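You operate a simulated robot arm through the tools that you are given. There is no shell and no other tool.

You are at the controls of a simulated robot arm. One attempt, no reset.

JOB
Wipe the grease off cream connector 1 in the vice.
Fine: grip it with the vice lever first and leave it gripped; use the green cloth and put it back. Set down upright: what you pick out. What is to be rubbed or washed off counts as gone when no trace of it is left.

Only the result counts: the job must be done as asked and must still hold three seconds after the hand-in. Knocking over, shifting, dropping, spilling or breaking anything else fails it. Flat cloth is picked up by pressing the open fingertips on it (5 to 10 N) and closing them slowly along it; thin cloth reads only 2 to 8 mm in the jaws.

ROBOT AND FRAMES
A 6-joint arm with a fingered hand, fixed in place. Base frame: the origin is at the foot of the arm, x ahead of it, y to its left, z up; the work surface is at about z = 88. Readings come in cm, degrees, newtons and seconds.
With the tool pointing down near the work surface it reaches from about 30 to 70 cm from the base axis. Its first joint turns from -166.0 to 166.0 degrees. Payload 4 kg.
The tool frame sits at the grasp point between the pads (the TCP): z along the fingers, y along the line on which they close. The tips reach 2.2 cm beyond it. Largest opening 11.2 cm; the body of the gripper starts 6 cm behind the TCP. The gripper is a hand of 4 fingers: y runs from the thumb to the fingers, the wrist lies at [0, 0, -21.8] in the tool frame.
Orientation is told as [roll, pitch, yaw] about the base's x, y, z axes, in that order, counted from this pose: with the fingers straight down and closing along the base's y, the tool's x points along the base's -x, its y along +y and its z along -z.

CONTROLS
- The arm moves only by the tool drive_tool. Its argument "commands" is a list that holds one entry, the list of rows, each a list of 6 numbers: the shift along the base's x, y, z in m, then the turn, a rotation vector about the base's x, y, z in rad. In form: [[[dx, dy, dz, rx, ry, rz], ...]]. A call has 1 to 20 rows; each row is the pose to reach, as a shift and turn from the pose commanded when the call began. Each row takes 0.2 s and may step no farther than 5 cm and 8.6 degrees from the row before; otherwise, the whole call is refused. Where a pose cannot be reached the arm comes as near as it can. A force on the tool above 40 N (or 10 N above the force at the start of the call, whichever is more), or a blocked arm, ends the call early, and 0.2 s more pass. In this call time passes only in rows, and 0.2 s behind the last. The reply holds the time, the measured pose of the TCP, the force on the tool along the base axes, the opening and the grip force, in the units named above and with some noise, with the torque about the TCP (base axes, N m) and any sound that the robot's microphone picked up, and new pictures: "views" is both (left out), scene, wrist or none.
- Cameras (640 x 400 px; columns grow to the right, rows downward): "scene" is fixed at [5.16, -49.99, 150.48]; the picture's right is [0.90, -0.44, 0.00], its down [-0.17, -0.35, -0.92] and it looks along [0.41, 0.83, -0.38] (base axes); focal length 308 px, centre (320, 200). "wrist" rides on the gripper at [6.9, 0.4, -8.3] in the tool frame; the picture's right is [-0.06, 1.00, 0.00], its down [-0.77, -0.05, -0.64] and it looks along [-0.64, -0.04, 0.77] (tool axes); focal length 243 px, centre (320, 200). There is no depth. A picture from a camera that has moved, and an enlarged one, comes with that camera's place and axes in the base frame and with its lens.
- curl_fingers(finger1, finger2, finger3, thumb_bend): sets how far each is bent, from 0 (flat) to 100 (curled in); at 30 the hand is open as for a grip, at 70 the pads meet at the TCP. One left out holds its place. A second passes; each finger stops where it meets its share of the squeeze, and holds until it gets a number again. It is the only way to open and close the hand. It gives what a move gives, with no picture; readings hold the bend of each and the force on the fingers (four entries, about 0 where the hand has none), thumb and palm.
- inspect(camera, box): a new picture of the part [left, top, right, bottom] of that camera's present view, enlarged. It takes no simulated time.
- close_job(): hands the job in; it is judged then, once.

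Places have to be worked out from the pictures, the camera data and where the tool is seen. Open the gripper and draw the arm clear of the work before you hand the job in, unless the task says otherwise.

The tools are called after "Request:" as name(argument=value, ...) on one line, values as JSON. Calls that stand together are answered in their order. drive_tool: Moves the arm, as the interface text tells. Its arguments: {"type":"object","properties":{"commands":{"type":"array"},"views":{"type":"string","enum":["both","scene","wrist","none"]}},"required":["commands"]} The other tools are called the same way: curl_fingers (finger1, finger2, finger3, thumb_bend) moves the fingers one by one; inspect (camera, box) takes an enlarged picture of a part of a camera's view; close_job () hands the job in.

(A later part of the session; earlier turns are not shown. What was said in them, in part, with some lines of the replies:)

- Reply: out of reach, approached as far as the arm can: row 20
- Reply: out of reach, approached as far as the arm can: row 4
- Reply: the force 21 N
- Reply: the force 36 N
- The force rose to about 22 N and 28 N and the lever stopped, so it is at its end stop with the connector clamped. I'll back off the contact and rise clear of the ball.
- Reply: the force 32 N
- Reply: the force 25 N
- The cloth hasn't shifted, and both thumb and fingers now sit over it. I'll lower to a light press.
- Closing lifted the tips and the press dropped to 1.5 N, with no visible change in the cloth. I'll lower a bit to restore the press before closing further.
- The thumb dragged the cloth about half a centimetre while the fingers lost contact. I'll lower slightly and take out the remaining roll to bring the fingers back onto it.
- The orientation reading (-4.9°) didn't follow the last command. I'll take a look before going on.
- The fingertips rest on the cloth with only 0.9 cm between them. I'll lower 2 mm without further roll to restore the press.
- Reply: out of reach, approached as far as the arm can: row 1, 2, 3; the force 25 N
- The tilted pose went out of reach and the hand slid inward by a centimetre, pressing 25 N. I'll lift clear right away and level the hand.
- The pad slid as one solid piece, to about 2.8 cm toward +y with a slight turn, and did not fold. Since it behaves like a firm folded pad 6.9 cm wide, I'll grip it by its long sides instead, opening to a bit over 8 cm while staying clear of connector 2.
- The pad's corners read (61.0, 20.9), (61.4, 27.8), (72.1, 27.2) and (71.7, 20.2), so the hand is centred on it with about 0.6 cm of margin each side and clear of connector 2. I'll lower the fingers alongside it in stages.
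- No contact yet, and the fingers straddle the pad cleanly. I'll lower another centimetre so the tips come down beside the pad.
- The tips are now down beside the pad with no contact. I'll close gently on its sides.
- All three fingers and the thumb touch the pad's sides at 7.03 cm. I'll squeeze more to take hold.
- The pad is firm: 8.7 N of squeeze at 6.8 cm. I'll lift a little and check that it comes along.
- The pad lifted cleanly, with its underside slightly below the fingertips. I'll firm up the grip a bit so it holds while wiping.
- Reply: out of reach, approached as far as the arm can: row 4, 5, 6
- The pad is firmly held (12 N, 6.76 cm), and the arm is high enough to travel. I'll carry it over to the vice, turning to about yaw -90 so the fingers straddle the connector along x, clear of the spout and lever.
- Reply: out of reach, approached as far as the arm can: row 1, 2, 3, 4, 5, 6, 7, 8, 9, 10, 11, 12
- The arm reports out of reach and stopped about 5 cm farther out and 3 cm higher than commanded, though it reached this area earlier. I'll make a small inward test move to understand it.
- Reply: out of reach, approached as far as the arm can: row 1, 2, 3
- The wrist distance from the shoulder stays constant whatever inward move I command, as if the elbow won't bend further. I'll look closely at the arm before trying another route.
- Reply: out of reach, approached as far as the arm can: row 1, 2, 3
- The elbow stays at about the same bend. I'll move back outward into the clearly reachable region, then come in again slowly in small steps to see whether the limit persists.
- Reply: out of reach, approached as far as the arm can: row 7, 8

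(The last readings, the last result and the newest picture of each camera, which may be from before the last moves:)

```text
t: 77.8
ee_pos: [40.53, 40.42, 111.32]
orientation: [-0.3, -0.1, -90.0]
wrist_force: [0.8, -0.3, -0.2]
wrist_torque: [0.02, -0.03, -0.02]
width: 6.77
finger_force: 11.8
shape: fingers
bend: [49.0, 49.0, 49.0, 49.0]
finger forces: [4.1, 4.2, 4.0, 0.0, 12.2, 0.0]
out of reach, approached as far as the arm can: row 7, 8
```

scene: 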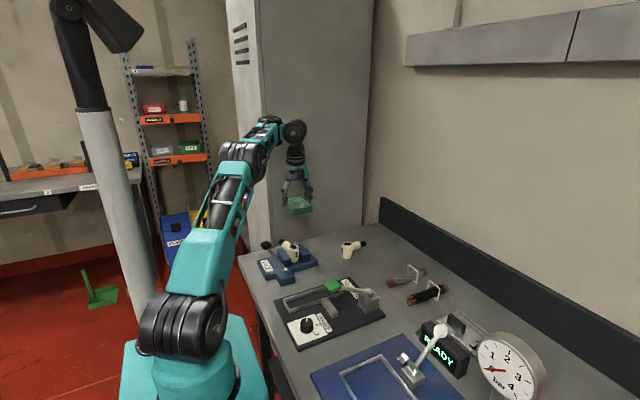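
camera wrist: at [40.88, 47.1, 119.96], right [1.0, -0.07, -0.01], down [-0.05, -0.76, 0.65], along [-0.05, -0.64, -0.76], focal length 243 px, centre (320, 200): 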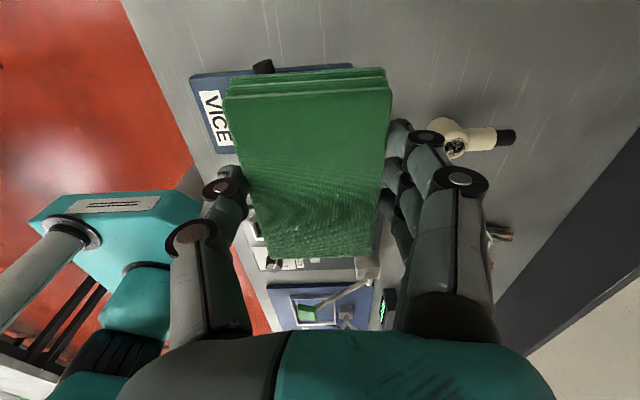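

The limit is repeatable, at the same shoulder-to-wrist distance. I'll zoom in on the whole arm to understand its joint configuration.

Request:
inspect(camera="scene", box=[120, 100, 328, 230])

Request:
inspect(camera="scene", box=[90, 220, 298, 400])

```text
3.08 times, centred on (224, 165) of scene
camera zoom: at [5.16, -49.99, 150.48], right [0.9, -0.44, 0.0], down [-0.17, -0.35, -0.92], along [0.41, 0.83, -0.38], focal length 948 px, centre (615, 308)
```

zoom: 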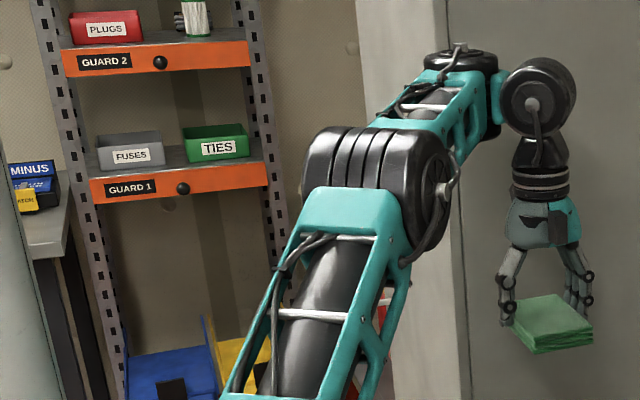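

```text
2.22 times, centred on (194, 310) of scene
camera zoom: at [5.16, -49.99, 150.48], right [0.9, -0.44, 0.0], down [-0.17, -0.35, -0.92], along [0.41, 0.83, -0.38], focal length 685 px, centre (600, -44)
```

zoom: 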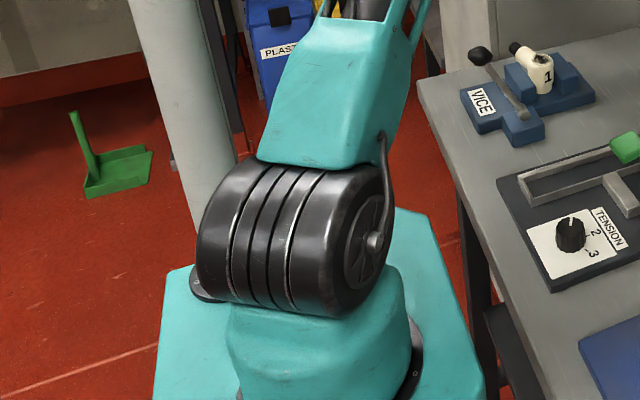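

The wrist has two drums, and it looks as if the wrist is near a singular arrangement with the forearm level. I'll zoom in on it to see which way the second wrist joint's axis points.

Request:
inspect(camera="scene", box=[240, 100, 336, 220])

```text
3.33 times, centred on (288, 160) of scene
camera zoom: at [5.16, -49.99, 150.48], right [0.9, -0.44, 0.0], down [-0.17, -0.35, -0.92], along [0.41, 0.83, -0.38], focal length 1027 px, centre (427, 333)
```

zoom: 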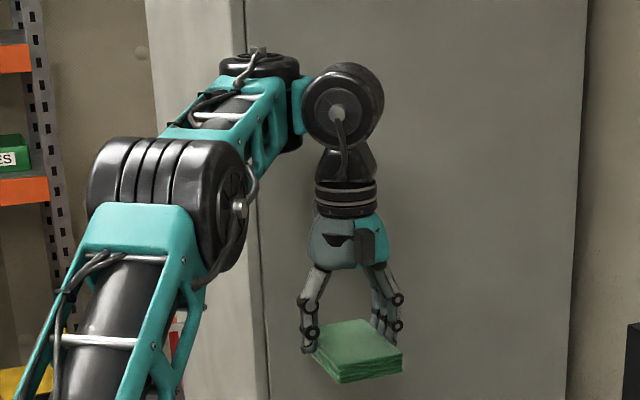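

The second wrist joint's axis points along the arm, so its pitch freedom is lost (a wrist singularity from my small roll adjustments). I'll back out slightly, tilt the hand about 8° sideways, then swing that tilt direction round so the fingers point outward, which should turn the wrist joint back.

Request:
drive_tool(commands=[[[0.015, 0.015, 0, -0.05, -0.05, 0], [0.03, 0.03, 0, -0.099, -0.099, 0], [0.03, 0.03, 0, -0.0803, -0.1147, 0], [0.03, 0.03, 0, -0.0592, -0.1269, 0], [0.03, 0.03, 0, -0.0362, -0.1352, 0], [0.03, 0.03, 0, -0.0122, -0.1395, 0], [0.03, 0.03, 0, 0.0122, -0.1395, 0], [0.03, 0.03, 0, 0.0362, -0.1352, 0], [0.03, 0.03, 0, 0.0592, -0.1269, 0], [0.03, 0.03, 0, 0.0803, -0.1147, 0], [0.03, 0.03, 0, 0.099, -0.099, 0], [0.03, 0.03, 0, 0.099, -0.099, 0]]], views="scene")

Request:
inspect(camera="scene", box=[240, 90, 352, 220])

```text
t: 80.4
ee_pos: [43.54, 43.42, 111.38]
orientation: [5.5, 5.7, -89.7]
wrist_force: [0.4, 0.2, -0.5]
wrist_torque: [-0.02, -0.01, 0.04]
width: 6.72
finger_force: 12.0
shape: fingers
bend: [49.0, 49.0, 49.0, 49.0]
finger forces: [4.1, 4.1, 4.0, 0.1, 12.1, 0.0]
out of reach, approached as far as the arm can: row 2, 3, 4
```

scene: 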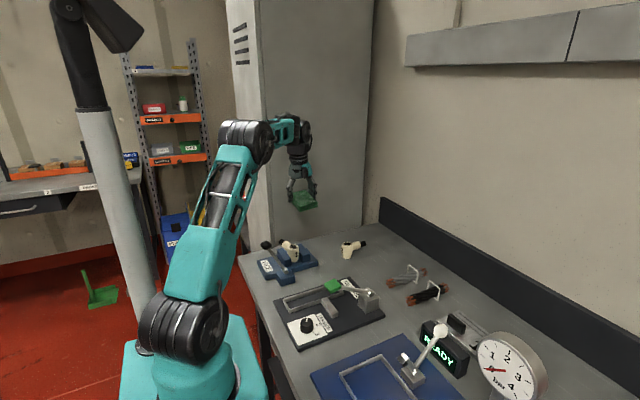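

```text
3.08 times, centred on (296, 155) of scene
camera zoom: at [5.16, -49.99, 150.48], right [0.9, -0.44, 0.0], down [-0.17, -0.35, -0.92], along [0.41, 0.83, -0.38], focal length 948 px, centre (394, 338)
```

zoom: 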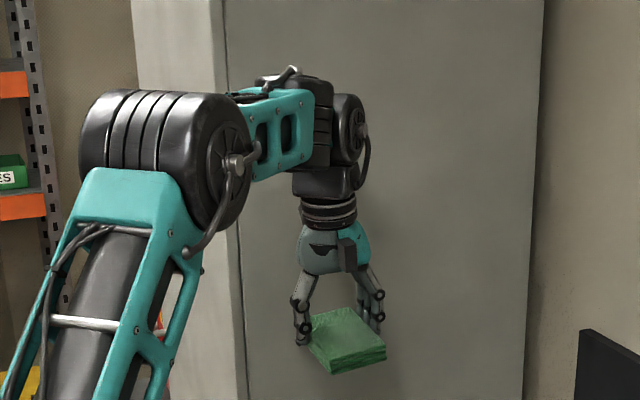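

That worked: the wrist joint has turned back into line with the elbow axis and the pose is reachable again. I'll move in over the vice and level the hand, also taking out the small leftover tilt.

Request:
drive_tool(commands=[[[-0.013, -0.0135, -0.004, 0, 0, 0], [-0.026, -0.027, -0.009, 0, 0, 0], [-0.039, -0.0405, -0.015, 0, 0, 0], [-0.052, -0.054, -0.021, 0, 0, 0], [-0.0655, -0.0675, -0.027, 0, 0, 0], [-0.0655, -0.0675, -0.027, -0.033, 0.0317, 0], [-0.0655, -0.0675, -0.027, -0.066, 0.0633, 0], [-0.0655, -0.0675, -0.027, -0.099, 0.095, 0], [-0.0655, -0.0675, -0.027, -0.099, 0.095, 0]]], views="both")

Request:
inspect(camera="scene", box=[250, 190, 346, 270])

```text
t: 82.4
ee_pos: [37.03, 36.67, 108.61]
orientation: [0.0, 0.0, -90.0]
wrist_force: [-0.2, 0.0, 0.1]
wrist_torque: [0.01, -0.03, -0.03]
width: 6.72
finger_force: 12.1
shape: fingers
bend: [49.0, 49.0, 49.0, 49.0]
finger forces: [4.1, 4.0, 4.0, 0.1, 12.1, 0.0]
camera wrist: at [37.51, 43.59, 116.9], right [1.0, -0.06, 0.0], down [-0.05, -0.76, 0.64], along [-0.04, -0.64, -0.77], focal length 243 px, centre (320, 200)
```

scene: 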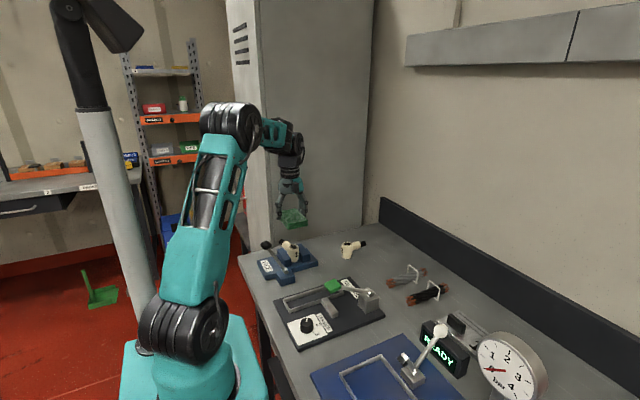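
wrist: 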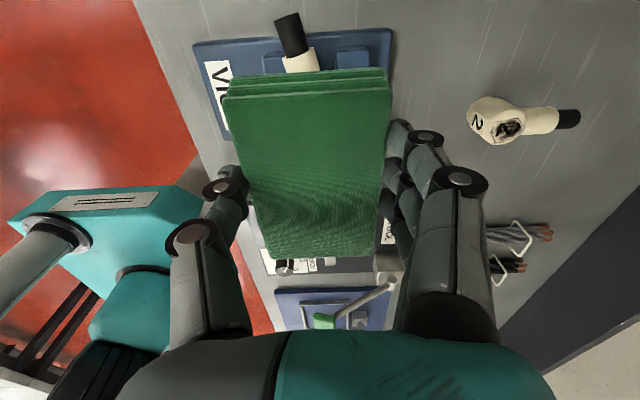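

```text
5.00 times, centred on (298, 230) of scene
camera zoom: at [5.16, -49.99, 150.48], right [0.9, -0.44, 0.0], down [-0.17, -0.35, -0.92], along [0.41, 0.83, -0.38], focal length 1540 px, centre (430, 50)
```

zoom: 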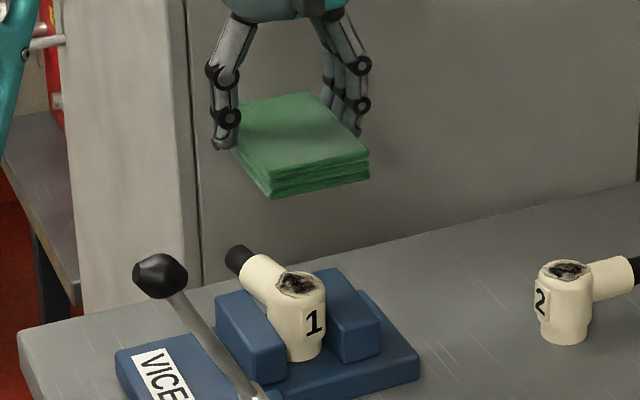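

The hand is level over the connector with the pad's middle above its greasy top at about (36.9, 35.5). I'll lower to just above contact.

Request:
drive_tool(commands=[[[0, 0.002, -0.02, 0, 0, 0], [0, 0.003, -0.04, 0, 0, 0], [0, 0.003, -0.06, 0, 0, 0], [0, 0.003, -0.075, 0, 0, 0], [0, 0.003, -0.085, 0, 0, 0]]], views="scene")

Request:
inspect(camera="scene", box=[250, 190, 346, 270])

```text
t: 83.6
ee_pos: [36.99, 36.98, 100.16]
orientation: [0.0, 0.0, -90.0]
wrist_force: [0.4, 0.5, -0.5]
wrist_torque: [0.03, 0.02, -0.03]
width: 6.74
finger_force: 12.6
shape: fingers
bend: [49.0, 49.0, 49.0, 49.0]
finger forces: [3.9, 4.0, 4.0, 0.0, 12.0, 0.0]
```

scene: 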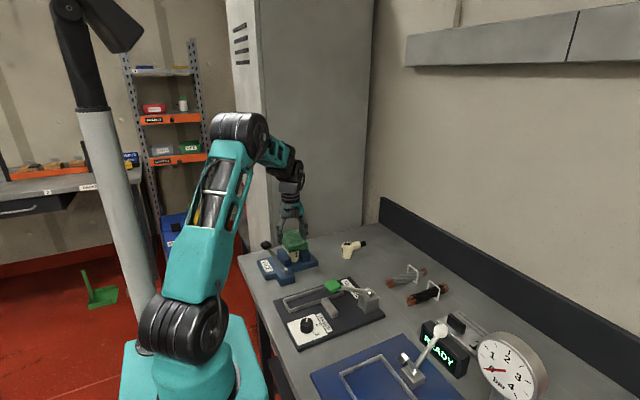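

```text
5.00 times, centred on (298, 230) of scene
camera zoom: at [5.16, -49.99, 150.48], right [0.9, -0.44, 0.0], down [-0.17, -0.35, -0.92], along [0.41, 0.83, -0.38], focal length 1540 px, centre (430, 50)
```

zoom: 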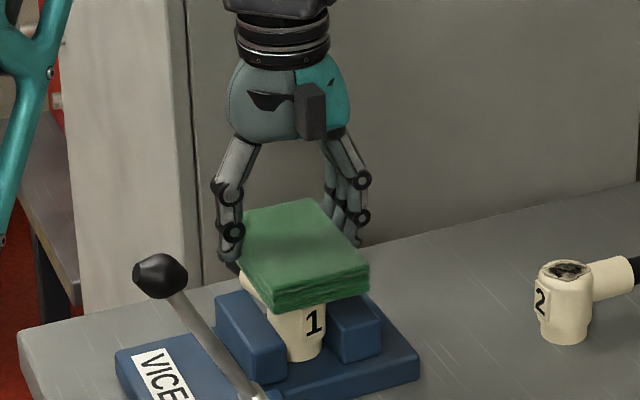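

The pad is about 1–1.5 cm above the connector's top. I'll lower slowly to make contact.

Request:
drive_tool(commands=[[[0, 0, -0.003, 0, 0, 0], [0, 0, -0.006, 0, 0, 0], [0, 0, -0.009, 0, 0, 0], [0, 0, -0.009, 0, 0, 0]]], views="none")

```text
t: 84.6
ee_pos: [37.03, 37.06, 99.17]
orientation: [0.1, -0.1, -90.0]
wrist_force: [-0.3, 0.4, -1.0]
wrist_torque: [-0.02, -0.01, 0.0]
width: 6.74
finger_force: 11.9
shape: fingers
bend: [49.0, 49.0, 49.0, 49.0]
finger forces: [4.1, 4.0, 4.0, 0.0, 11.9, 0.0]
```

There's no contact yet at z 99.2, so I'll lower a few more millimetres in small steps.

Request:
drive_tool(commands=[[[0, 0, -0.002, 0, 0, 0], [0, 0, -0.004, 0, 0, 0], [0, 0, -0.004, 0, 0, 0]]], views="none")

```text
t: 85.4
ee_pos: [37.08, 37.05, 98.91]
orientation: [0.2, 0.1, -90.0]
wrist_force: [1.5, -0.6, 19.1]
wrist_torque: [-0.01, -0.08, 0.03]
width: 6.7
finger_force: 13.0
shape: fingers
bend: [50.0, 50.0, 50.0, 50.0]
finger forces: [4.7, 4.6, 4.5, 0.0, 12.4, 0.1]
```

Contact is made at 19 N, which is too firm, so I'll ease up 2 mm to a moderate press before rubbing.

Request:
drive_tool(commands=[[[0, 0, 0.001, 0, 0, 0], [0, 0, 0.002, 0, 0, 0], [0, 0, 0.002, 0, 0, 0]]], views="none")

```text
t: 86.2
ee_pos: [37.02, 37.03, 99.02]
orientation: [0.0, 0.0, -90.1]
wrist_force: [3.9, 0.4, 7.1]
wrist_torque: [0.06, -0.18, -0.02]
width: 6.7
finger_force: 12.7
shape: fingers
bend: [50.0, 50.0, 50.0, 50.0]
finger forces: [4.8, 4.9, 4.8, 0.0, 11.4, 0.1]
```

The press is about 7 N, a good level for wiping. I'll rub back and forth along x and y with short strokes.

Request:
drive_tool(commands=[[[0.006, 0, 0, 0, 0, 0], [0.011, 0, 0, 0, 0, 0], [0.005, 0, 0, 0, 0, 0], [-0.003, 0, 0, 0, 0, 0], [-0.011, 0, 0, 0, 0, 0], [-0.004, 0, 0, 0, 0, 0], [0.004, 0, 0, 0, 0, 0], [0.011, 0.003, 0, 0, 0, 0], [0.004, 0.008, 0, 0, 0, 0], [-0.004, 0.012, 0, 0, 0, 0], [-0.01, 0.006, 0, 0, 0, 0], [-0.01, -0.003, 0, 0, 0, 0], [-0.004, -0.011, 0, 0, 0, 0], [0.005, -0.011, 0, 0, 0, 0], [0.01, -0.003, 0, 0, 0, 0], [0.006, 0.006, 0, 0, 0, 0], [0, 0.012, 0, 0, 0, 0], [0, 0.004, 0, 0, 0, 0], [0, -0.006, 0, 0, 0, 0], [0, 0, 0, 0, 0, 0]]], views="scene")

Request:
inspect(camera="scene", box=[250, 190, 346, 270])

```text
t: 90.4
ee_pos: [37.01, 36.96, 99.18]
orientation: [0.1, 0.0, -89.9]
wrist_force: [-0.4, -1.4, 1.9]
wrist_torque: [-0.06, -0.01, -0.02]
width: 6.71
finger_force: 12.4
shape: fingers
bend: [50.0, 50.0, 50.0, 50.0]
finger forces: [4.2, 4.2, 4.2, 0.0, 12.4, 0.0]
```

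scene: 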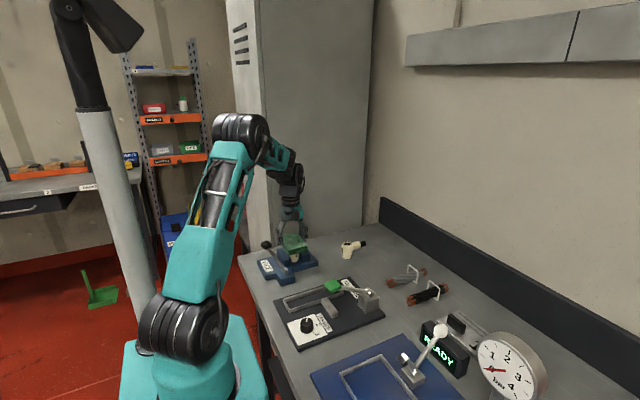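

```text
5.00 times, centred on (298, 230) of scene
camera zoom: at [5.16, -49.99, 150.48], right [0.9, -0.44, 0.0], down [-0.17, -0.35, -0.92], along [0.41, 0.83, -0.38], focal length 1540 px, centre (430, 50)
```

zoom: 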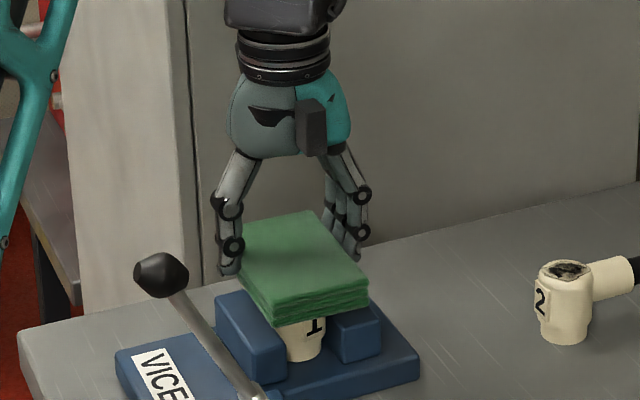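

The press relaxed to about 2 N during the strokes. I'll rise to check how much grease is left.

Request:
drive_tool(commands=[[[0, 0, 0.02, 0, 0, 0], [0, 0, 0.045, 0, 0, 0], [0, 0, 0.07, 0, 0, 0], [0, 0, 0.09, 0, 0, 0]]], views="scene")

Request:
inspect(camera="scene", box=[262, 215, 326, 265])

Request:
inspect(camera="scene", box=[250, 180, 346, 260])

```text
t: 91.4
ee_pos: [36.94, 36.88, 108.08]
orientation: [0.0, 0.0, -90.0]
wrist_force: [-0.2, 1.2, -0.8]
wrist_torque: [-0.02, 0.03, 0.0]
width: 6.73
finger_force: 12.0
shape: fingers
bend: [50.0, 50.0, 50.0, 50.0]
finger forces: [4.2, 4.2, 4.0, 0.0, 12.5, 0.0]
```

scene: 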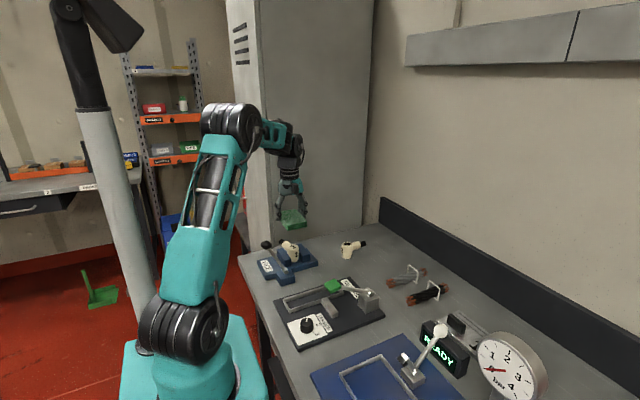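

```text
8.00 times, centred on (294, 240) of scene
camera zoom: at [5.16, -49.99, 150.48], right [0.9, -0.44, 0.0], down [-0.17, -0.35, -0.92], along [0.41, 0.83, -0.38], focal length 2464 px, centre (528, -120)
```

zoom: 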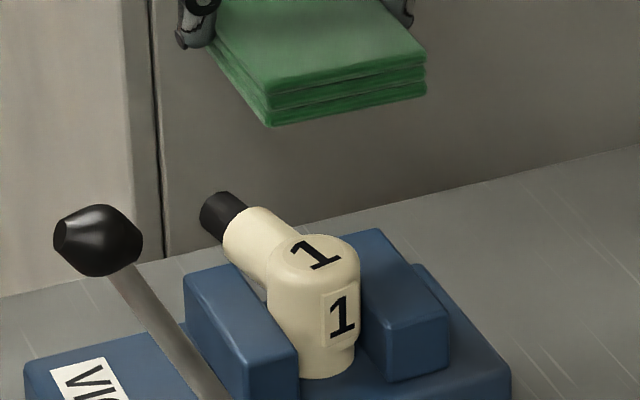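

```text
5.00 times, centred on (298, 220) of scene
camera zoom: at [5.16, -49.99, 150.48], right [0.9, -0.44, 0.0], down [-0.17, -0.35, -0.92], along [0.41, 0.83, -0.38], focal length 1540 px, centre (430, 100)
```

zoom: 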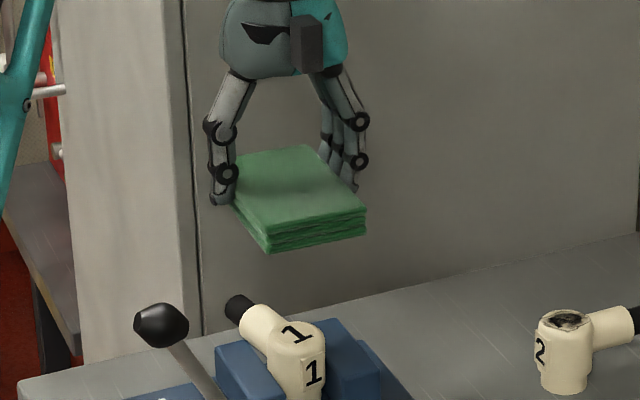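

The greasy patch now shows a clean "1" on top. I'll enlarge further to look for any remaining trace.

Request:
inspect(camera="scene", box=[286, 238, 310, 256])

Request:
inspect(camera="wrist", box=[200, 0, 440, 150])

```text
16.00 times, centred on (298, 247) of scene
camera zoom: at [5.16, -49.99, 150.48], right [0.9, -0.44, 0.0], down [-0.17, -0.35, -0.92], along [0.41, 0.83, -0.38], focal length 4929 px, centre (672, -552)
```

zoom: 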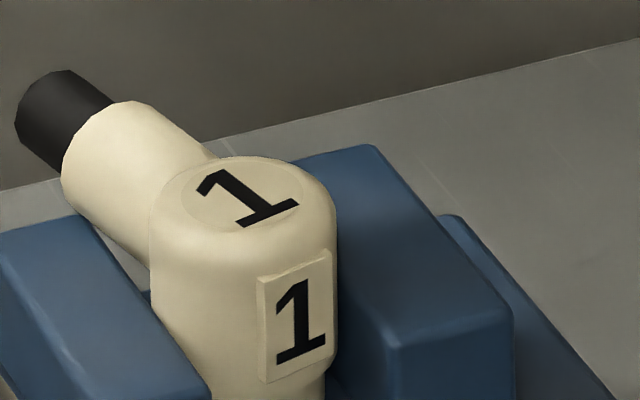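

```text
2.67 times, centred on (320, 75) of wrist
camera zoom: at [37.49, 43.85, 116.39], right [1.0, -0.06, 0.0], down [-0.05, -0.77, 0.64], along [-0.04, -0.64, -0.77], focal length 647 px, centre (320, 533)
```

zoom: 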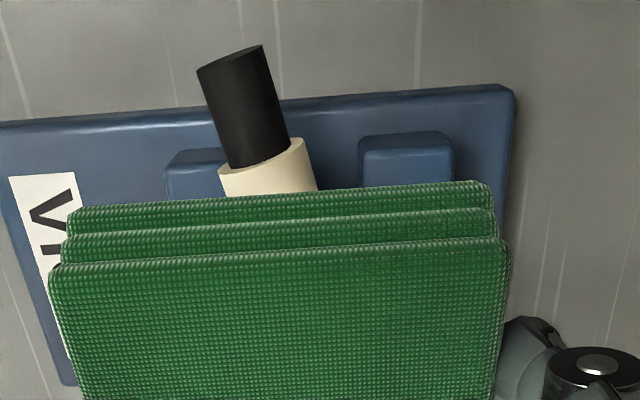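

The top looks clean. I'll do one more short rub at moderate pressure to make sure nothing faint remains.

Request:
drive_tool(commands=[[[0, 0, -0.02, 0, 0, 0], [0, 0, -0.045, 0, 0, 0], [0, 0, -0.07, 0, 0, 0], [0, 0, -0.085, 0, 0, 0], [0, 0, -0.09, 0, 0, 0], [0, 0, -0.091, 0, 0, 0], [0, 0, -0.091, 0, 0, 0]]], views="none")

```text
t: 93.0
ee_pos: [37.02, 36.95, 99.0]
orientation: [0.0, 0.0, -90.1]
wrist_force: [-0.8, -0.9, 10.6]
wrist_torque: [0.02, -0.04, 0.02]
width: 6.75
finger_force: 12.1
shape: fingers
bend: [50.0, 50.0, 50.0, 50.0]
finger forces: [4.2, 4.1, 4.0, 0.1, 12.8, 0.0]
```

Contact is about 10 N at z 99.0. I'll rub again with short strokes in both directions.

Request:
drive_tool(commands=[[[0.006, 0, 0, 0, 0, 0], [0.011, 0, 0, 0, 0, 0], [0.004, 0.004, 0, 0, 0, 0], [-0.004, 0.008, 0, 0, 0, 0], [-0.011, 0.004, 0, 0, 0, 0], [-0.006, -0.004, 0, 0, 0, 0], [0.002, -0.01, 0, 0, 0, 0], [0.009, -0.007, 0, 0, 0, 0], [0.009, 0.003, 0, 0, 0, 0], [0.003, 0.011, 0, 0, 0, 0], [-0.006, 0.009, 0, 0, 0, 0], [-0.01, 0, 0, 0, 0, 0], [-0.006, -0.009, 0, 0, 0, 0], [0.003, -0.011, 0, 0, 0, 0], [0.003, -0.002, 0, 0, 0, 0], [0, 0, 0, 0, 0, 0]]], views="none")

Request:
drive_tool(commands=[[[0, 0, 0.02, 0, 0, 0], [0, 0, 0.045, 0, 0, 0], [0, 0, 0.07, 0, 0, 0], [0, 0, 0.09, 0, 0, 0]]], views="both")

Request:
inspect(camera="scene", box=[262, 215, 326, 265])

```text
t: 96.4
ee_pos: [36.91, 37.0, 98.89]
orientation: [0.0, 0.0, -90.0]
wrist_force: [2.5, -1.7, 6.6]
wrist_torque: [-0.01, -0.09, -0.01]
width: 6.77
finger_force: 12.7
shape: fingers
bend: [50.0, 50.0, 50.0, 50.0]
finger forces: [4.6, 4.7, 4.7, 0.0, 11.5, 0.1]
```

```text
t: 97.4
ee_pos: [37.02, 37.11, 107.94]
orientation: [0.1, 0.1, -90.0]
wrist_force: [-0.3, 0.2, -0.1]
wrist_torque: [0.02, 0.03, -0.01]
width: 6.75
finger_force: 12.4
shape: fingers
bend: [50.0, 50.0, 50.0, 50.0]
finger forces: [4.2, 4.1, 4.2, 0.0, 12.7, 0.0]
camera wrist: at [37.52, 43.91, 116.24], right [1.0, -0.06, 0.0], down [-0.05, -0.77, 0.64], along [-0.04, -0.64, -0.77], focal length 243 px, centre (320, 200)
```

scene: 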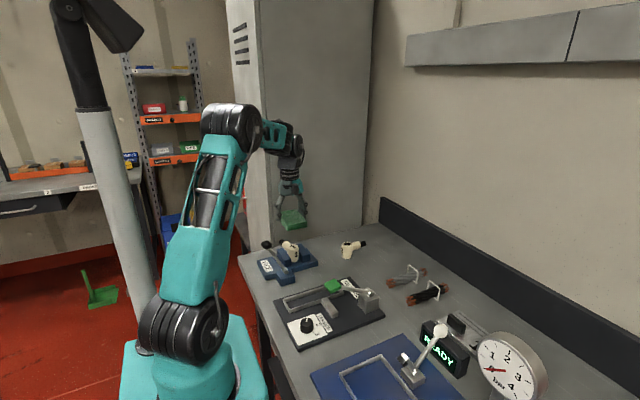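
wrist: 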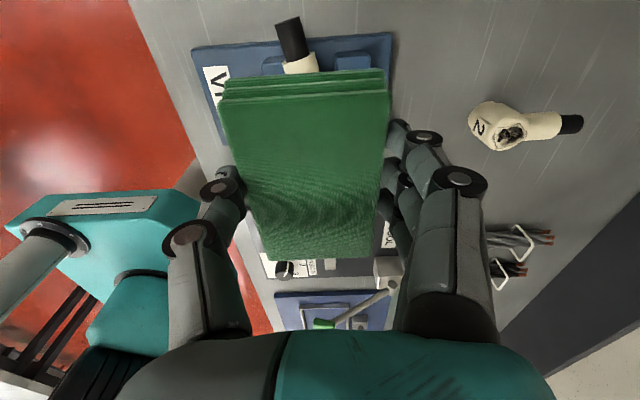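

```text
8.00 times, centred on (294, 240) of scene
camera zoom: at [5.16, -49.99, 150.48], right [0.9, -0.44, 0.0], down [-0.17, -0.35, -0.92], along [0.41, 0.83, -0.38], focal length 2464 px, centre (528, -120)
```

zoom: 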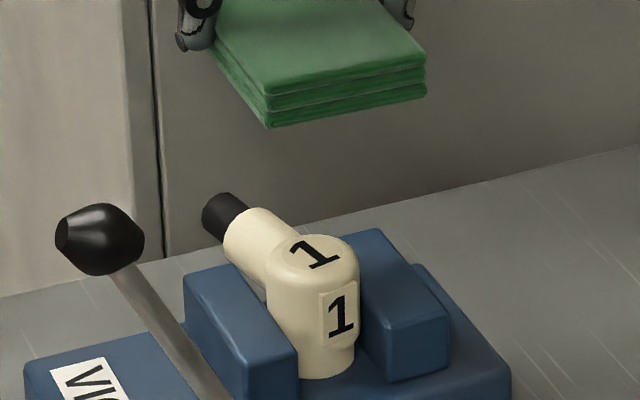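

The connector is clean. I'll rise a bit and turn the hand back to yaw 0 here, before extending toward the cloth's original place.

Request:
drive_tool(commands=[[[0, 0, 0.02, 0, 0, 0.1], [0, 0, 0.04, 0, 0, 0.24], [0, 0, 0.045, 0, 0, 0.385], [0, 0, 0.045, 0, 0, 0.53], [0, 0, 0.045, 0, 0, 0.675], [0, 0, 0.045, 0, 0, 0.82], [0, 0, 0.045, 0, 0, 0.965], [0, 0, 0.045, 0, 0, 1.11], [0, 0, 0.045, 0, 0, 1.255], [0, 0, 0.045, 0, 0, 1.4], [0, 0, 0.045, 0, 0, 1.5], [0, 0, 0.045, 0, 0, 1.5708]]], views="both")

Request:
inspect(camera="wrist", box=[160, 60, 480, 280])

```text
t: 100.0
ee_pos: [37.06, 37.08, 112.46]
orientation: [0.0, 0.0, 0.2]
wrist_force: [-0.4, 0.0, 0.3]
wrist_torque: [-0.03, -0.04, 0.0]
width: 6.76
finger_force: 12.4
shape: fingers
bend: [50.0, 50.0, 50.0, 50.0]
finger forces: [4.2, 4.2, 4.1, 0.1, 12.6, 0.0]
camera wrist: at [30.09, 37.37, 120.74], right [0.06, 1.0, 0.0], down [0.77, -0.05, 0.64], along [0.64, -0.04, -0.77], focal length 243 px, centre (320, 200)
```

scene: 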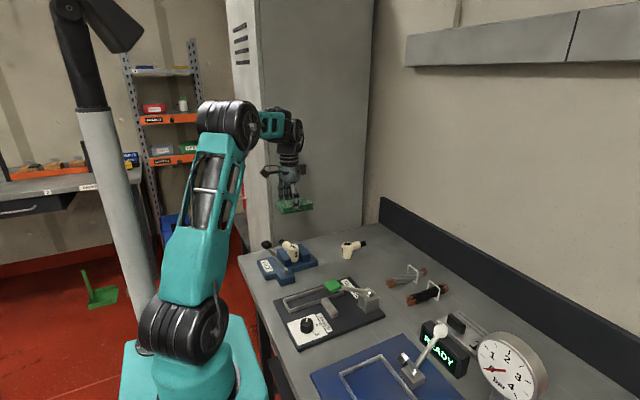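
wrist: 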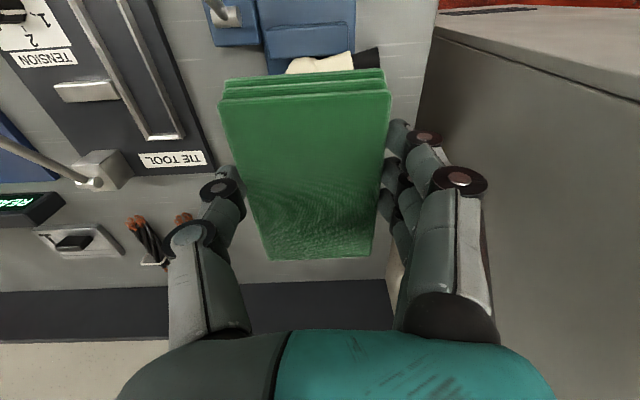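

```text
1.82 times, centred on (320, 170) of wrist
camera zoom: at [30.09, 37.37, 120.74], right [0.06, 1.0, 0.0], down [0.77, -0.05, 0.64], along [0.64, -0.04, -0.77], focal length 441 px, centre (320, 254)
```

zoom: 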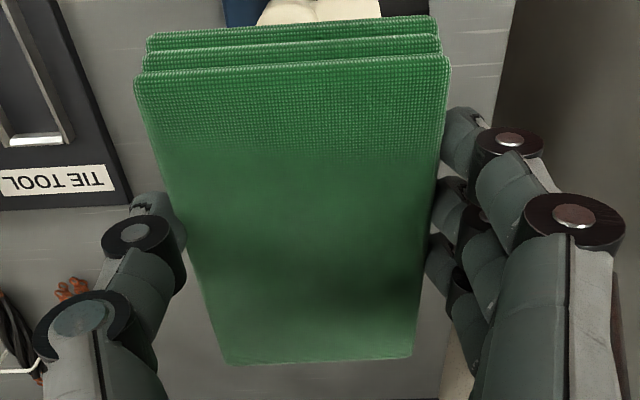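

The pad sits squarely in the hand, with its centre 1.7 cm ahead of and 0.5 cm to the -y side of the TCP. To put it back at its original centre (67.6, 21.5), the TCP goes to (65.9, 22.0). I'll extend there now without any rotation.

Request:
drive_tool(commands=[[[0.03, -0.016, 0, 0, 0, 0], [0.06, -0.032, 0, 0, 0, 0], [0.09, -0.048, 0, 0, 0, 0], [0.12, -0.064, -0.002, 0, 0, 0], [0.15, -0.08, -0.006, 0, 0, 0], [0.18, -0.096, -0.02, 0, 0, 0], [0.205, -0.108, -0.045, 0, 0, 0], [0.225, -0.118, -0.07, 0, 0, 0], [0.245, -0.128, -0.095, 0, 0, 0], [0.262, -0.138, -0.12, 0, 0, 0], [0.277, -0.146, -0.145, 0, 0, 0], [0.2884, -0.151, -0.16, 0, 0, 0]]], views="both")

Request:
inspect(camera="wrist", box=[160, 60, 480, 280])

Request:
inspect(camera="scene", box=[340, 205, 436, 280])

```text
t: 102.6
ee_pos: [65.82, 21.79, 96.52]
orientation: [0.0, 0.0, 0.1]
wrist_force: [0.4, 0.2, -0.1]
wrist_torque: [0.04, -0.02, -0.01]
width: 6.77
finger_force: 11.9
shape: fingers
bend: [50.0, 50.0, 50.0, 50.0]
finger forces: [4.1, 4.1, 4.0, 0.0, 12.3, 0.0]
camera wrist: at [58.96, 22.3, 104.8], right [0.06, 1.0, 0.0], down [0.76, -0.05, 0.64], along [0.64, -0.04, -0.77], focal length 243 px, centre (320, 200)
```

scene: 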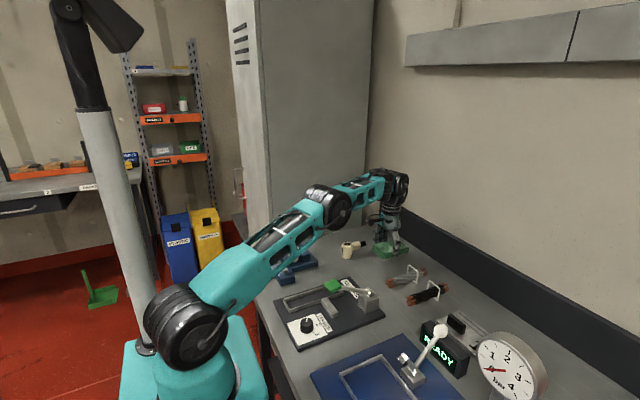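
wrist: 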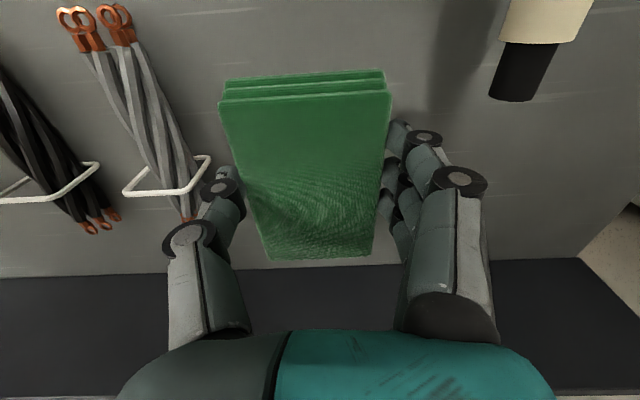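

```text
1.82 times, centred on (320, 170) of wrist
camera zoom: at [58.96, 22.3, 104.8], right [0.06, 1.0, 0.0], down [0.76, -0.05, 0.64], along [0.64, -0.04, -0.77], focal length 441 px, centre (320, 254)
```

zoom: 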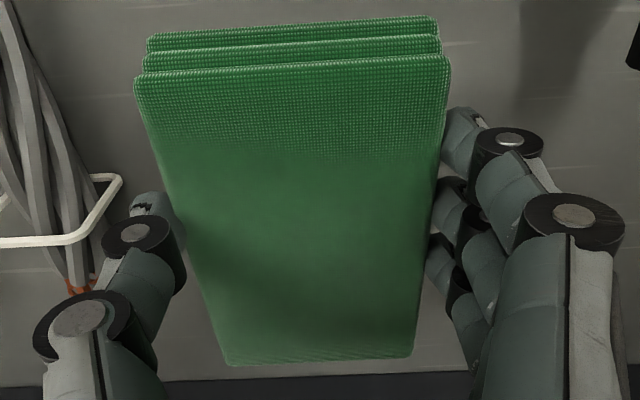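

```text
5.33 times, centred on (388, 242) of scene
camera zoom: at [5.16, -49.99, 150.48], right [0.9, -0.44, 0.0], down [-0.17, -0.35, -0.92], along [0.41, 0.83, -0.38], focal length 1643 px, centre (-43, -27)
```

zoom: 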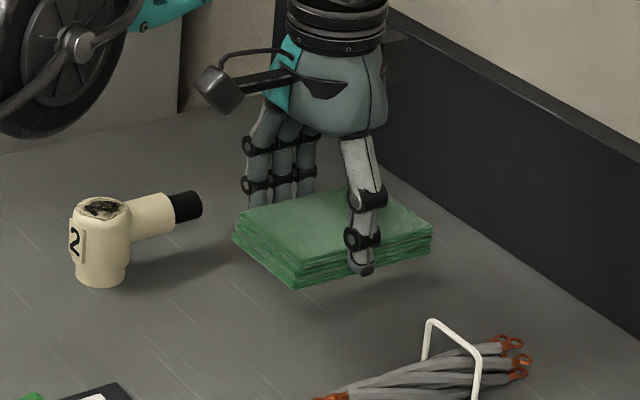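

The pad is above its original spot and clear of the cable stand and connector 2. I'll lower it toward the bench.

Request:
drive_tool(commands=[[[0, 0, -0.012, 0, 0, 0], [0, 0, -0.024, 0, 0, 0], [0, 0, -0.034, 0, 0, 0], [0, 0, -0.041, 0, 0, 0], [0, 0, -0.041, 0, 0, 0]]], views="none")

```text
t: 103.8
ee_pos: [65.91, 22.02, 92.3]
orientation: [-0.1, 0.0, 0.0]
wrist_force: [0.0, -0.4, -0.3]
wrist_torque: [0.0, 0.0, 0.03]
width: 6.74
finger_force: 12.5
shape: fingers
bend: [50.0, 50.0, 50.0, 50.0]
finger forces: [4.2, 4.0, 4.1, 0.0, 12.2, 0.0]
```

There's no contact at z 92.3. I'll continue down in fine steps until the pad touches.

Request:
drive_tool(commands=[[[0, 0, -0.002, 0, 0, 0], [0, 0, -0.004, 0, 0, 0], [0, 0, -0.0055, 0, 0, 0], [0, 0, -0.0055, 0, 0, 0]]], views="wrist")

Request:
inspect(camera="scene", box=[340, 205, 436, 280])

```text
t: 104.8
ee_pos: [65.87, 21.91, 91.81]
orientation: [0.0, -0.1, -0.1]
wrist_force: [0.2, 0.8, -1.0]
wrist_torque: [0.03, 0.03, 0.0]
width: 6.76
finger_force: 12.3
shape: fingers
bend: [50.0, 50.0, 50.0, 50.0]
finger forces: [4.0, 4.2, 4.0, 0.0, 12.2, 0.1]
camera wrist: at [58.97, 22.29, 100.07], right [0.06, 1.0, 0.0], down [0.77, -0.05, 0.64], along [0.64, -0.04, -0.77], focal length 243 px, centre (320, 200)
```

wrist: 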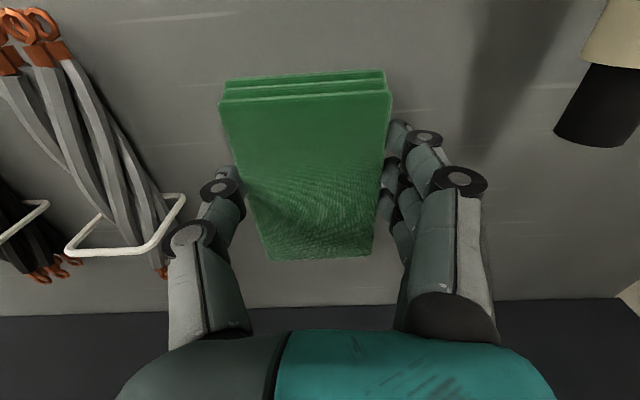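

```text
5.33 times, centred on (388, 242) of scene
camera zoom: at [5.16, -49.99, 150.48], right [0.9, -0.44, 0.0], down [-0.17, -0.35, -0.92], along [0.41, 0.83, -0.38], focal length 1643 px, centre (-43, -27)
```

zoom: 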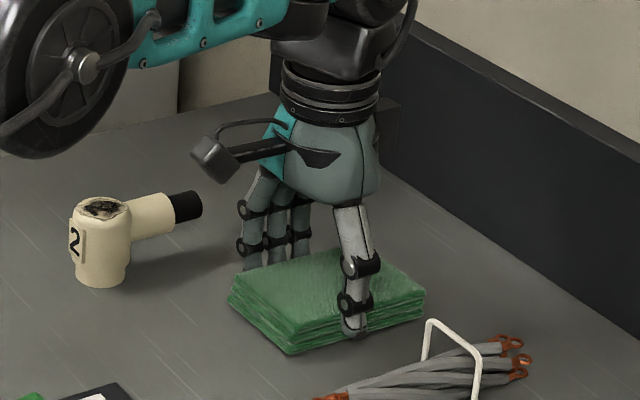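

The pad is almost down and lines up with its first position. I'll lower the last few millimetres.

Request:
drive_tool(commands=[[[0, 0, -0.001, 0, 0, 0], [0, 0, -0.002, 0, 0, 0], [0, 0, -0.003, 0, 0, 0], [0, 0, -0.003, 0, 0, 0]]], views="none")

```text
t: 105.8
ee_pos: [65.78, 21.83, 91.63]
orientation: [0.0, 0.0, 0.0]
wrist_force: [-0.4, -0.4, 0.4]
wrist_torque: [0.05, -0.02, -0.01]
width: 6.74
finger_force: 12.6
shape: fingers
bend: [50.0, 50.0, 50.0, 50.0]
finger forces: [4.0, 4.0, 4.1, 0.0, 12.3, 0.0]
```

The force is still only 0.4 N at z 91.6, so I'll go another 2 mm down.

Request:
drive_tool(commands=[[[0, 0, -0.001, 0, 0, 0], [0, 0, -0.002, 0, 0, 0], [0, 0, -0.002, 0, 0, 0]]], views="none")

```text
t: 106.6
ee_pos: [65.89, 21.89, 91.4]
orientation: [0.0, -0.1, -0.1]
wrist_force: [-0.5, -0.7, 9.3]
wrist_torque: [0.22, -0.02, -0.03]
width: 6.76
finger_force: 13.0
shape: fingers
bend: [50.0, 50.0, 50.0, 50.0]
finger forces: [4.0, 4.1, 4.2, 0.0, 13.2, 0.1]
```

The pad is on the bench (9 N). I'll ease up about 1.5 mm and open the fingers just enough to let it go.

Request:
drive_tool(commands=[[[0, 0, 0.001, 0, 0, 0], [0, 0, 0.0015, 0, 0, 0]]], views="none")

Request:
curl_fingers(finger1=46, finger2=46, finger3=46, thumb_bend=46)

Request:
curl_fingers(finger1=42, finger2=42, finger3=42, thumb_bend=42)

Request:
inspect(camera="wrist", box=[160, 60, 480, 280])

```text
t: 107.2
ee_pos: [65.78, 21.91, 91.38]
orientation: [0.0, 0.0, 0.0]
wrist_force: [1.0, -1.2, 5.5]
wrist_torque: [0.17, -0.06, 0.01]
width: 6.75
finger_force: 12.6
shape: fingers
bend: [50.0, 50.0, 50.0, 50.0]
finger forces: [3.9, 4.0, 4.2, 0.0, 13.3, 0.1]
```

```text
t: 108.2
ee_pos: [65.88, 21.87, 91.47]
orientation: [0.0, 0.0, 0.0]
wrist_force: [0.6, -0.1, 0.1]
wrist_torque: [-0.02, 0.04, -0.02]
width: 7.11
finger_force: 1.4
shape: fingers
bend: [46.0, 46.0, 46.0, 46.0]
finger forces: [0.3, 0.3, 0.2, 0.0, 1.0, 0.0]
```

```text
t: 109.2
ee_pos: [65.84, 21.92, 91.36]
orientation: [0.0, 0.0, 0.0]
wrist_force: [0.5, -0.6, 0.1]
wrist_torque: [0.0, 0.03, -0.03]
width: 7.94
finger_force: 0.1
shape: fingers
bend: [42.0, 42.0, 42.0, 42.0]
finger forces: [0.0, 0.0, 0.1, 0.0, 0.0, 0.0]
```

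```text
1.82 times, centred on (320, 170) of wrist
camera zoom: at [58.97, 22.32, 99.71], right [0.06, 1.0, 0.0], down [0.77, -0.05, 0.64], along [0.64, -0.04, -0.77], focal length 441 px, centre (320, 254)
```

zoom: 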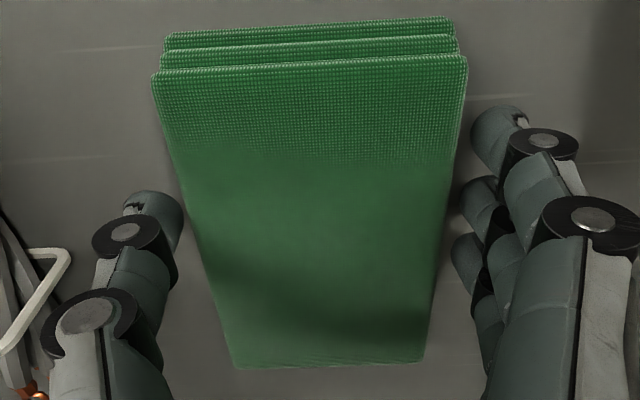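

The pad is released and the fingers are clear of it. I'll compare its place with the first picture using the same scene crop as before.

Request:
inspect(camera="scene", box=[340, 215, 436, 290])

Request:
inspect(camera="scene", box=[360, 245, 440, 295])

```text
5.33 times, centred on (388, 252) of scene
camera zoom: at [5.16, -49.99, 150.48], right [0.9, -0.44, 0.0], down [-0.17, -0.35, -0.92], along [0.41, 0.83, -0.38], focal length 1643 px, centre (-43, -80)
```

zoom: 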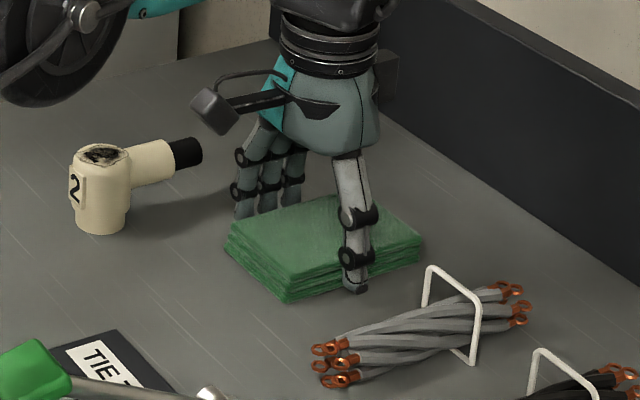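

```text
8.00 times, centred on (400, 270) of scene
camera zoom: at [5.16, -49.99, 150.48], right [0.9, -0.44, 0.0], down [-0.17, -0.35, -0.92], along [0.41, 0.83, -0.38], focal length 2464 px, centre (-320, -360)
```

zoom: 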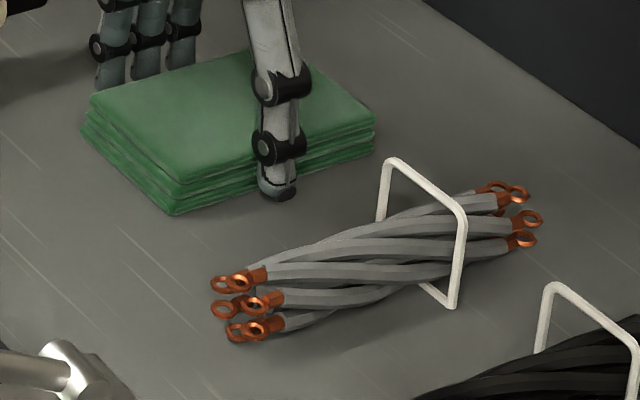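

The cloth is back within about half a centimetre of where it lay, with the same orientation. I'll centre the open fingers around it, rise straight up, and then draw back.

Request:
drive_tool(commands=[[[0, 0.003, 0, 0, 0, 0], [0, 0.003, 0.01, 0, 0, 0], [0, 0.003, 0.03, 0, 0, 0], [0, 0.003, 0.052, 0, 0, 0], [-0.012, 0.003, 0.07, 0, 0, 0], [-0.03, 0.003, 0.095, 0, 0, 0], [-0.052, 0.003, 0.12, 0, 0, 0]]], views="both")

Request:
inspect(camera="scene", box=[360, 245, 440, 295])

```text
t: 110.8
ee_pos: [60.72, 22.24, 103.42]
orientation: [-0.1, 0.0, 0.0]
wrist_force: [-0.5, -0.2, -0.1]
wrist_torque: [0.0, -0.01, 0.03]
width: 7.96
finger_force: 0.1
shape: fingers
bend: [42.0, 42.0, 42.0, 42.0]
finger forces: [0.0, 0.1, 0.0, 0.0, 0.1, 0.0]
camera wrist: at [53.79, 22.6, 111.68], right [0.06, 1.0, 0.0], down [0.77, -0.05, 0.64], along [0.64, -0.04, -0.77], focal length 243 px, centre (320, 200)
```

scene: 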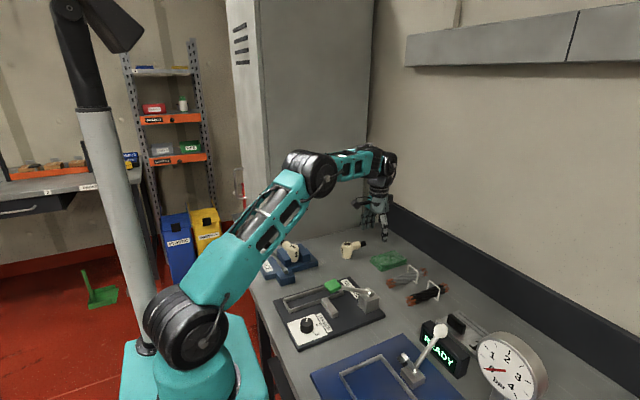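
wrist: 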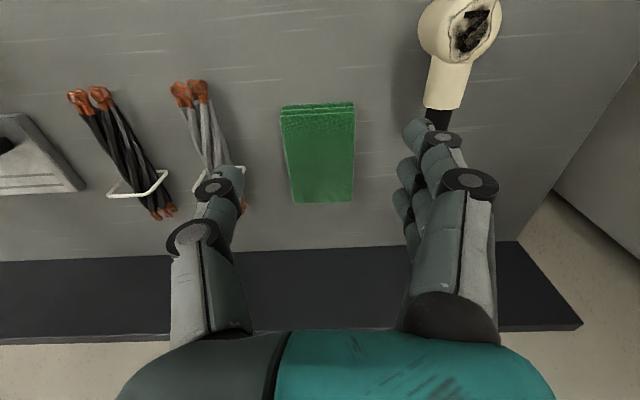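

```text
8.00 times, centred on (400, 270) of scene
camera zoom: at [5.16, -49.99, 150.48], right [0.9, -0.44, 0.0], down [-0.17, -0.35, -0.92], along [0.41, 0.83, -0.38], focal length 2464 px, centre (-320, -360)
```

zoom: 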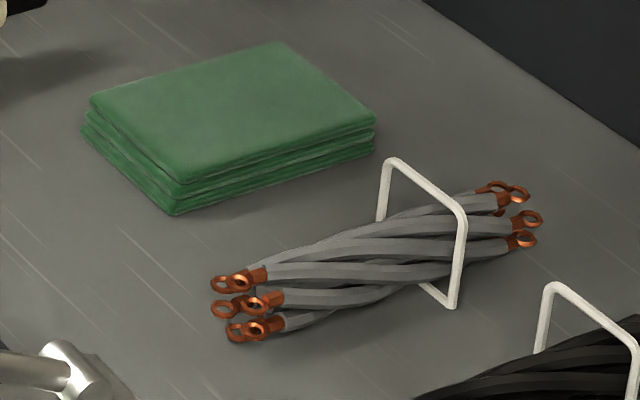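

The cloth lies as it did at the start, and the cables beside it are untouched. I'll draw the arm back and up, then look at connector 1 from above with the wrist camera.

Request:
drive_tool(commands=[[[-0.028, 0.004, 0.02, 0, 0, 0], [-0.058, 0.012, 0.045, 0, 0, 0], [-0.09, 0.022, 0.07, 0, 0, 0], [-0.122, 0.032, 0.095, 0, 0, 0], [-0.155, 0.042, 0.115, 0, 0, 0], [-0.19, 0.055, 0.13, 0, 0, 0], [-0.225, 0.068, 0.14, 0, 0, 0], [-0.26, 0.08, 0.14, 0, 0, 0], [-0.295, 0.095, 0.14, 0, 0, 0], [-0.325, 0.11, 0.14, 0, 0, 0]]], views="both")

Request:
inspect(camera="wrist", box=[240, 40, 432, 180])

Request:
inspect(camera="scene", box=[250, 215, 410, 315])

```text
t: 113.0
ee_pos: [28.12, 33.43, 117.51]
orientation: [0.0, -0.1, -0.1]
wrist_force: [-0.9, 0.3, 0.0]
wrist_torque: [-0.01, 0.01, 0.01]
width: 7.92
finger_force: 0.1
shape: fingers
bend: [42.0, 42.0, 42.0, 42.0]
finger forces: [0.0, 0.1, 0.0, 0.1, 0.0, 0.2]
camera wrist: at [21.22, 33.67, 125.77], right [0.06, 1.0, 0.0], down [0.77, -0.05, 0.64], along [0.64, -0.04, -0.77], focal length 243 px, centre (320, 200)
```

scene: 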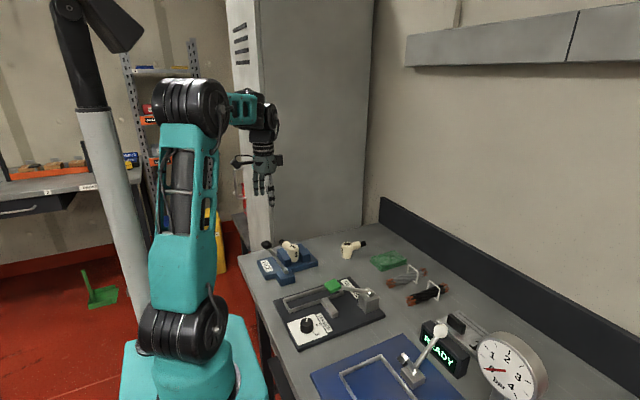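
wrist: 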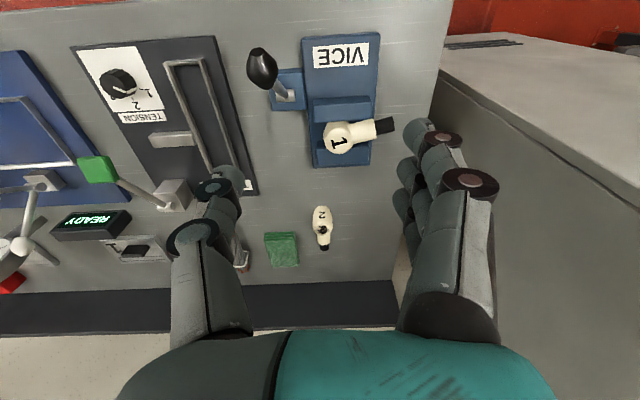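

```text
2.86 times, centred on (336, 110) of wrist
camera zoom: at [21.22, 33.67, 125.77], right [0.06, 1.0, 0.0], down [0.77, -0.05, 0.64], along [0.64, -0.04, -0.77], focal length 693 px, centre (274, 457)
```

zoom: 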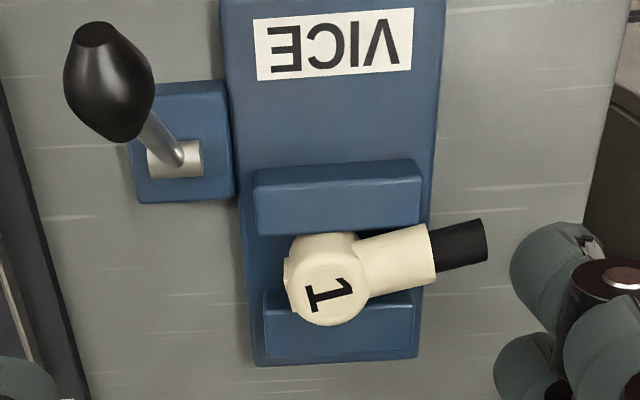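

```text
4.00 times, centred on (330, 265) of scene
camera zoom: at [5.16, -49.99, 150.48], right [0.9, -0.44, 0.0], down [-0.17, -0.35, -0.92], along [0.41, 0.83, -0.38], focal length 1232 px, centre (280, -60)
```

zoom: 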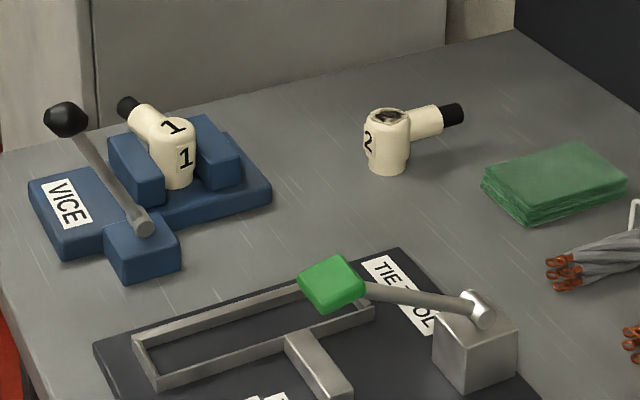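

Connector 1's top is clean, it stands upright between the closed jaws, the lever is thrown, and the cloth is back. I'll open the hand and move up to the starting position, clear of the work.

Request:
drive_tool(commands=[[[0.012, -0.02, 0.02, 0, 0, 0], [0.025, -0.045, 0.04, 0, 0, 0], [0.04, -0.075, 0.065, 0, 0, 0], [0.055, -0.1, 0.085, 0, 0, 0], [0.065, -0.119, 0.1, 0, 0, 0]]], views="none")

Request:
curl_fingers(finger1=30, finger2=30, finger3=30, thumb_bend=30)

Request:
inspect(camera="scene", box=[240, 215, 460, 355])

```text
t: 114.2
ee_pos: [34.63, 21.23, 127.43]
orientation: [0.0, 0.1, 0.1]
wrist_force: [0.7, -0.7, 0.2]
wrist_torque: [-0.02, 0.01, -0.03]
width: 7.92
finger_force: 0.1
shape: fingers
bend: [42.0, 42.0, 42.0, 42.0]
finger forces: [0.0, 0.0, 0.0, 0.0, 0.0, 0.0]
```

```text
t: 115.2
ee_pos: [34.59, 21.18, 127.45]
orientation: [0.0, 0.0, 0.0]
wrist_force: [-0.1, -0.1, 0.1]
wrist_torque: [-0.02, 0.01, -0.01]
width: 11.28
finger_force: 0.2
shape: fingers
bend: [30.0, 30.0, 30.0, 30.0]
finger forces: [0.0, 0.1, 0.0, 0.0, 0.1, 0.1]
```

```text
2.86 times, centred on (350, 285) of scene
camera zoom: at [5.16, -49.99, 150.48], right [0.9, -0.44, 0.0], down [-0.17, -0.35, -0.92], along [0.41, 0.83, -0.38], focal length 880 px, centre (234, -43)
```

zoom: 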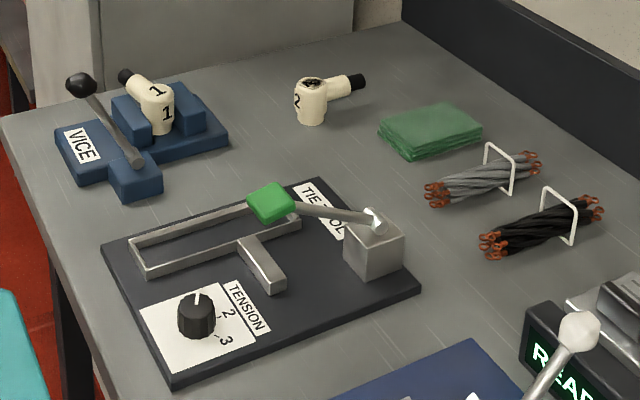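

The final view shows connector 1 clean and clamped upright in the vice, the lever thrown and the cloth back in its place. Everything else is where it started and the open hand is clear of the bench. I'll hand the job in.

Request:
close_job()

```text
The job is handed in.
```

I wiped the grease off connector 1 and handed the job in; I don't have the judge's result.

- **Connector 1:** it stands upright in the vice, gripped with the lever thrown. I turned its spout sideways (along +y) so it doesn't foul the jaws. After two rubs, no grease shows in the enlarged pictures.
- **Green cloth:** it is back about half a centimetre (toward +y) from where it lay, facing the same way. I couldn't pinch it as a flat cloth, because pressing and closing only slid it along the bench. I picked it up by its sides instead.
- **Everything else:** connector 2, the cables and the other fixtures look unmoved in the final picture. The arm is back near its starting position with the hand open.
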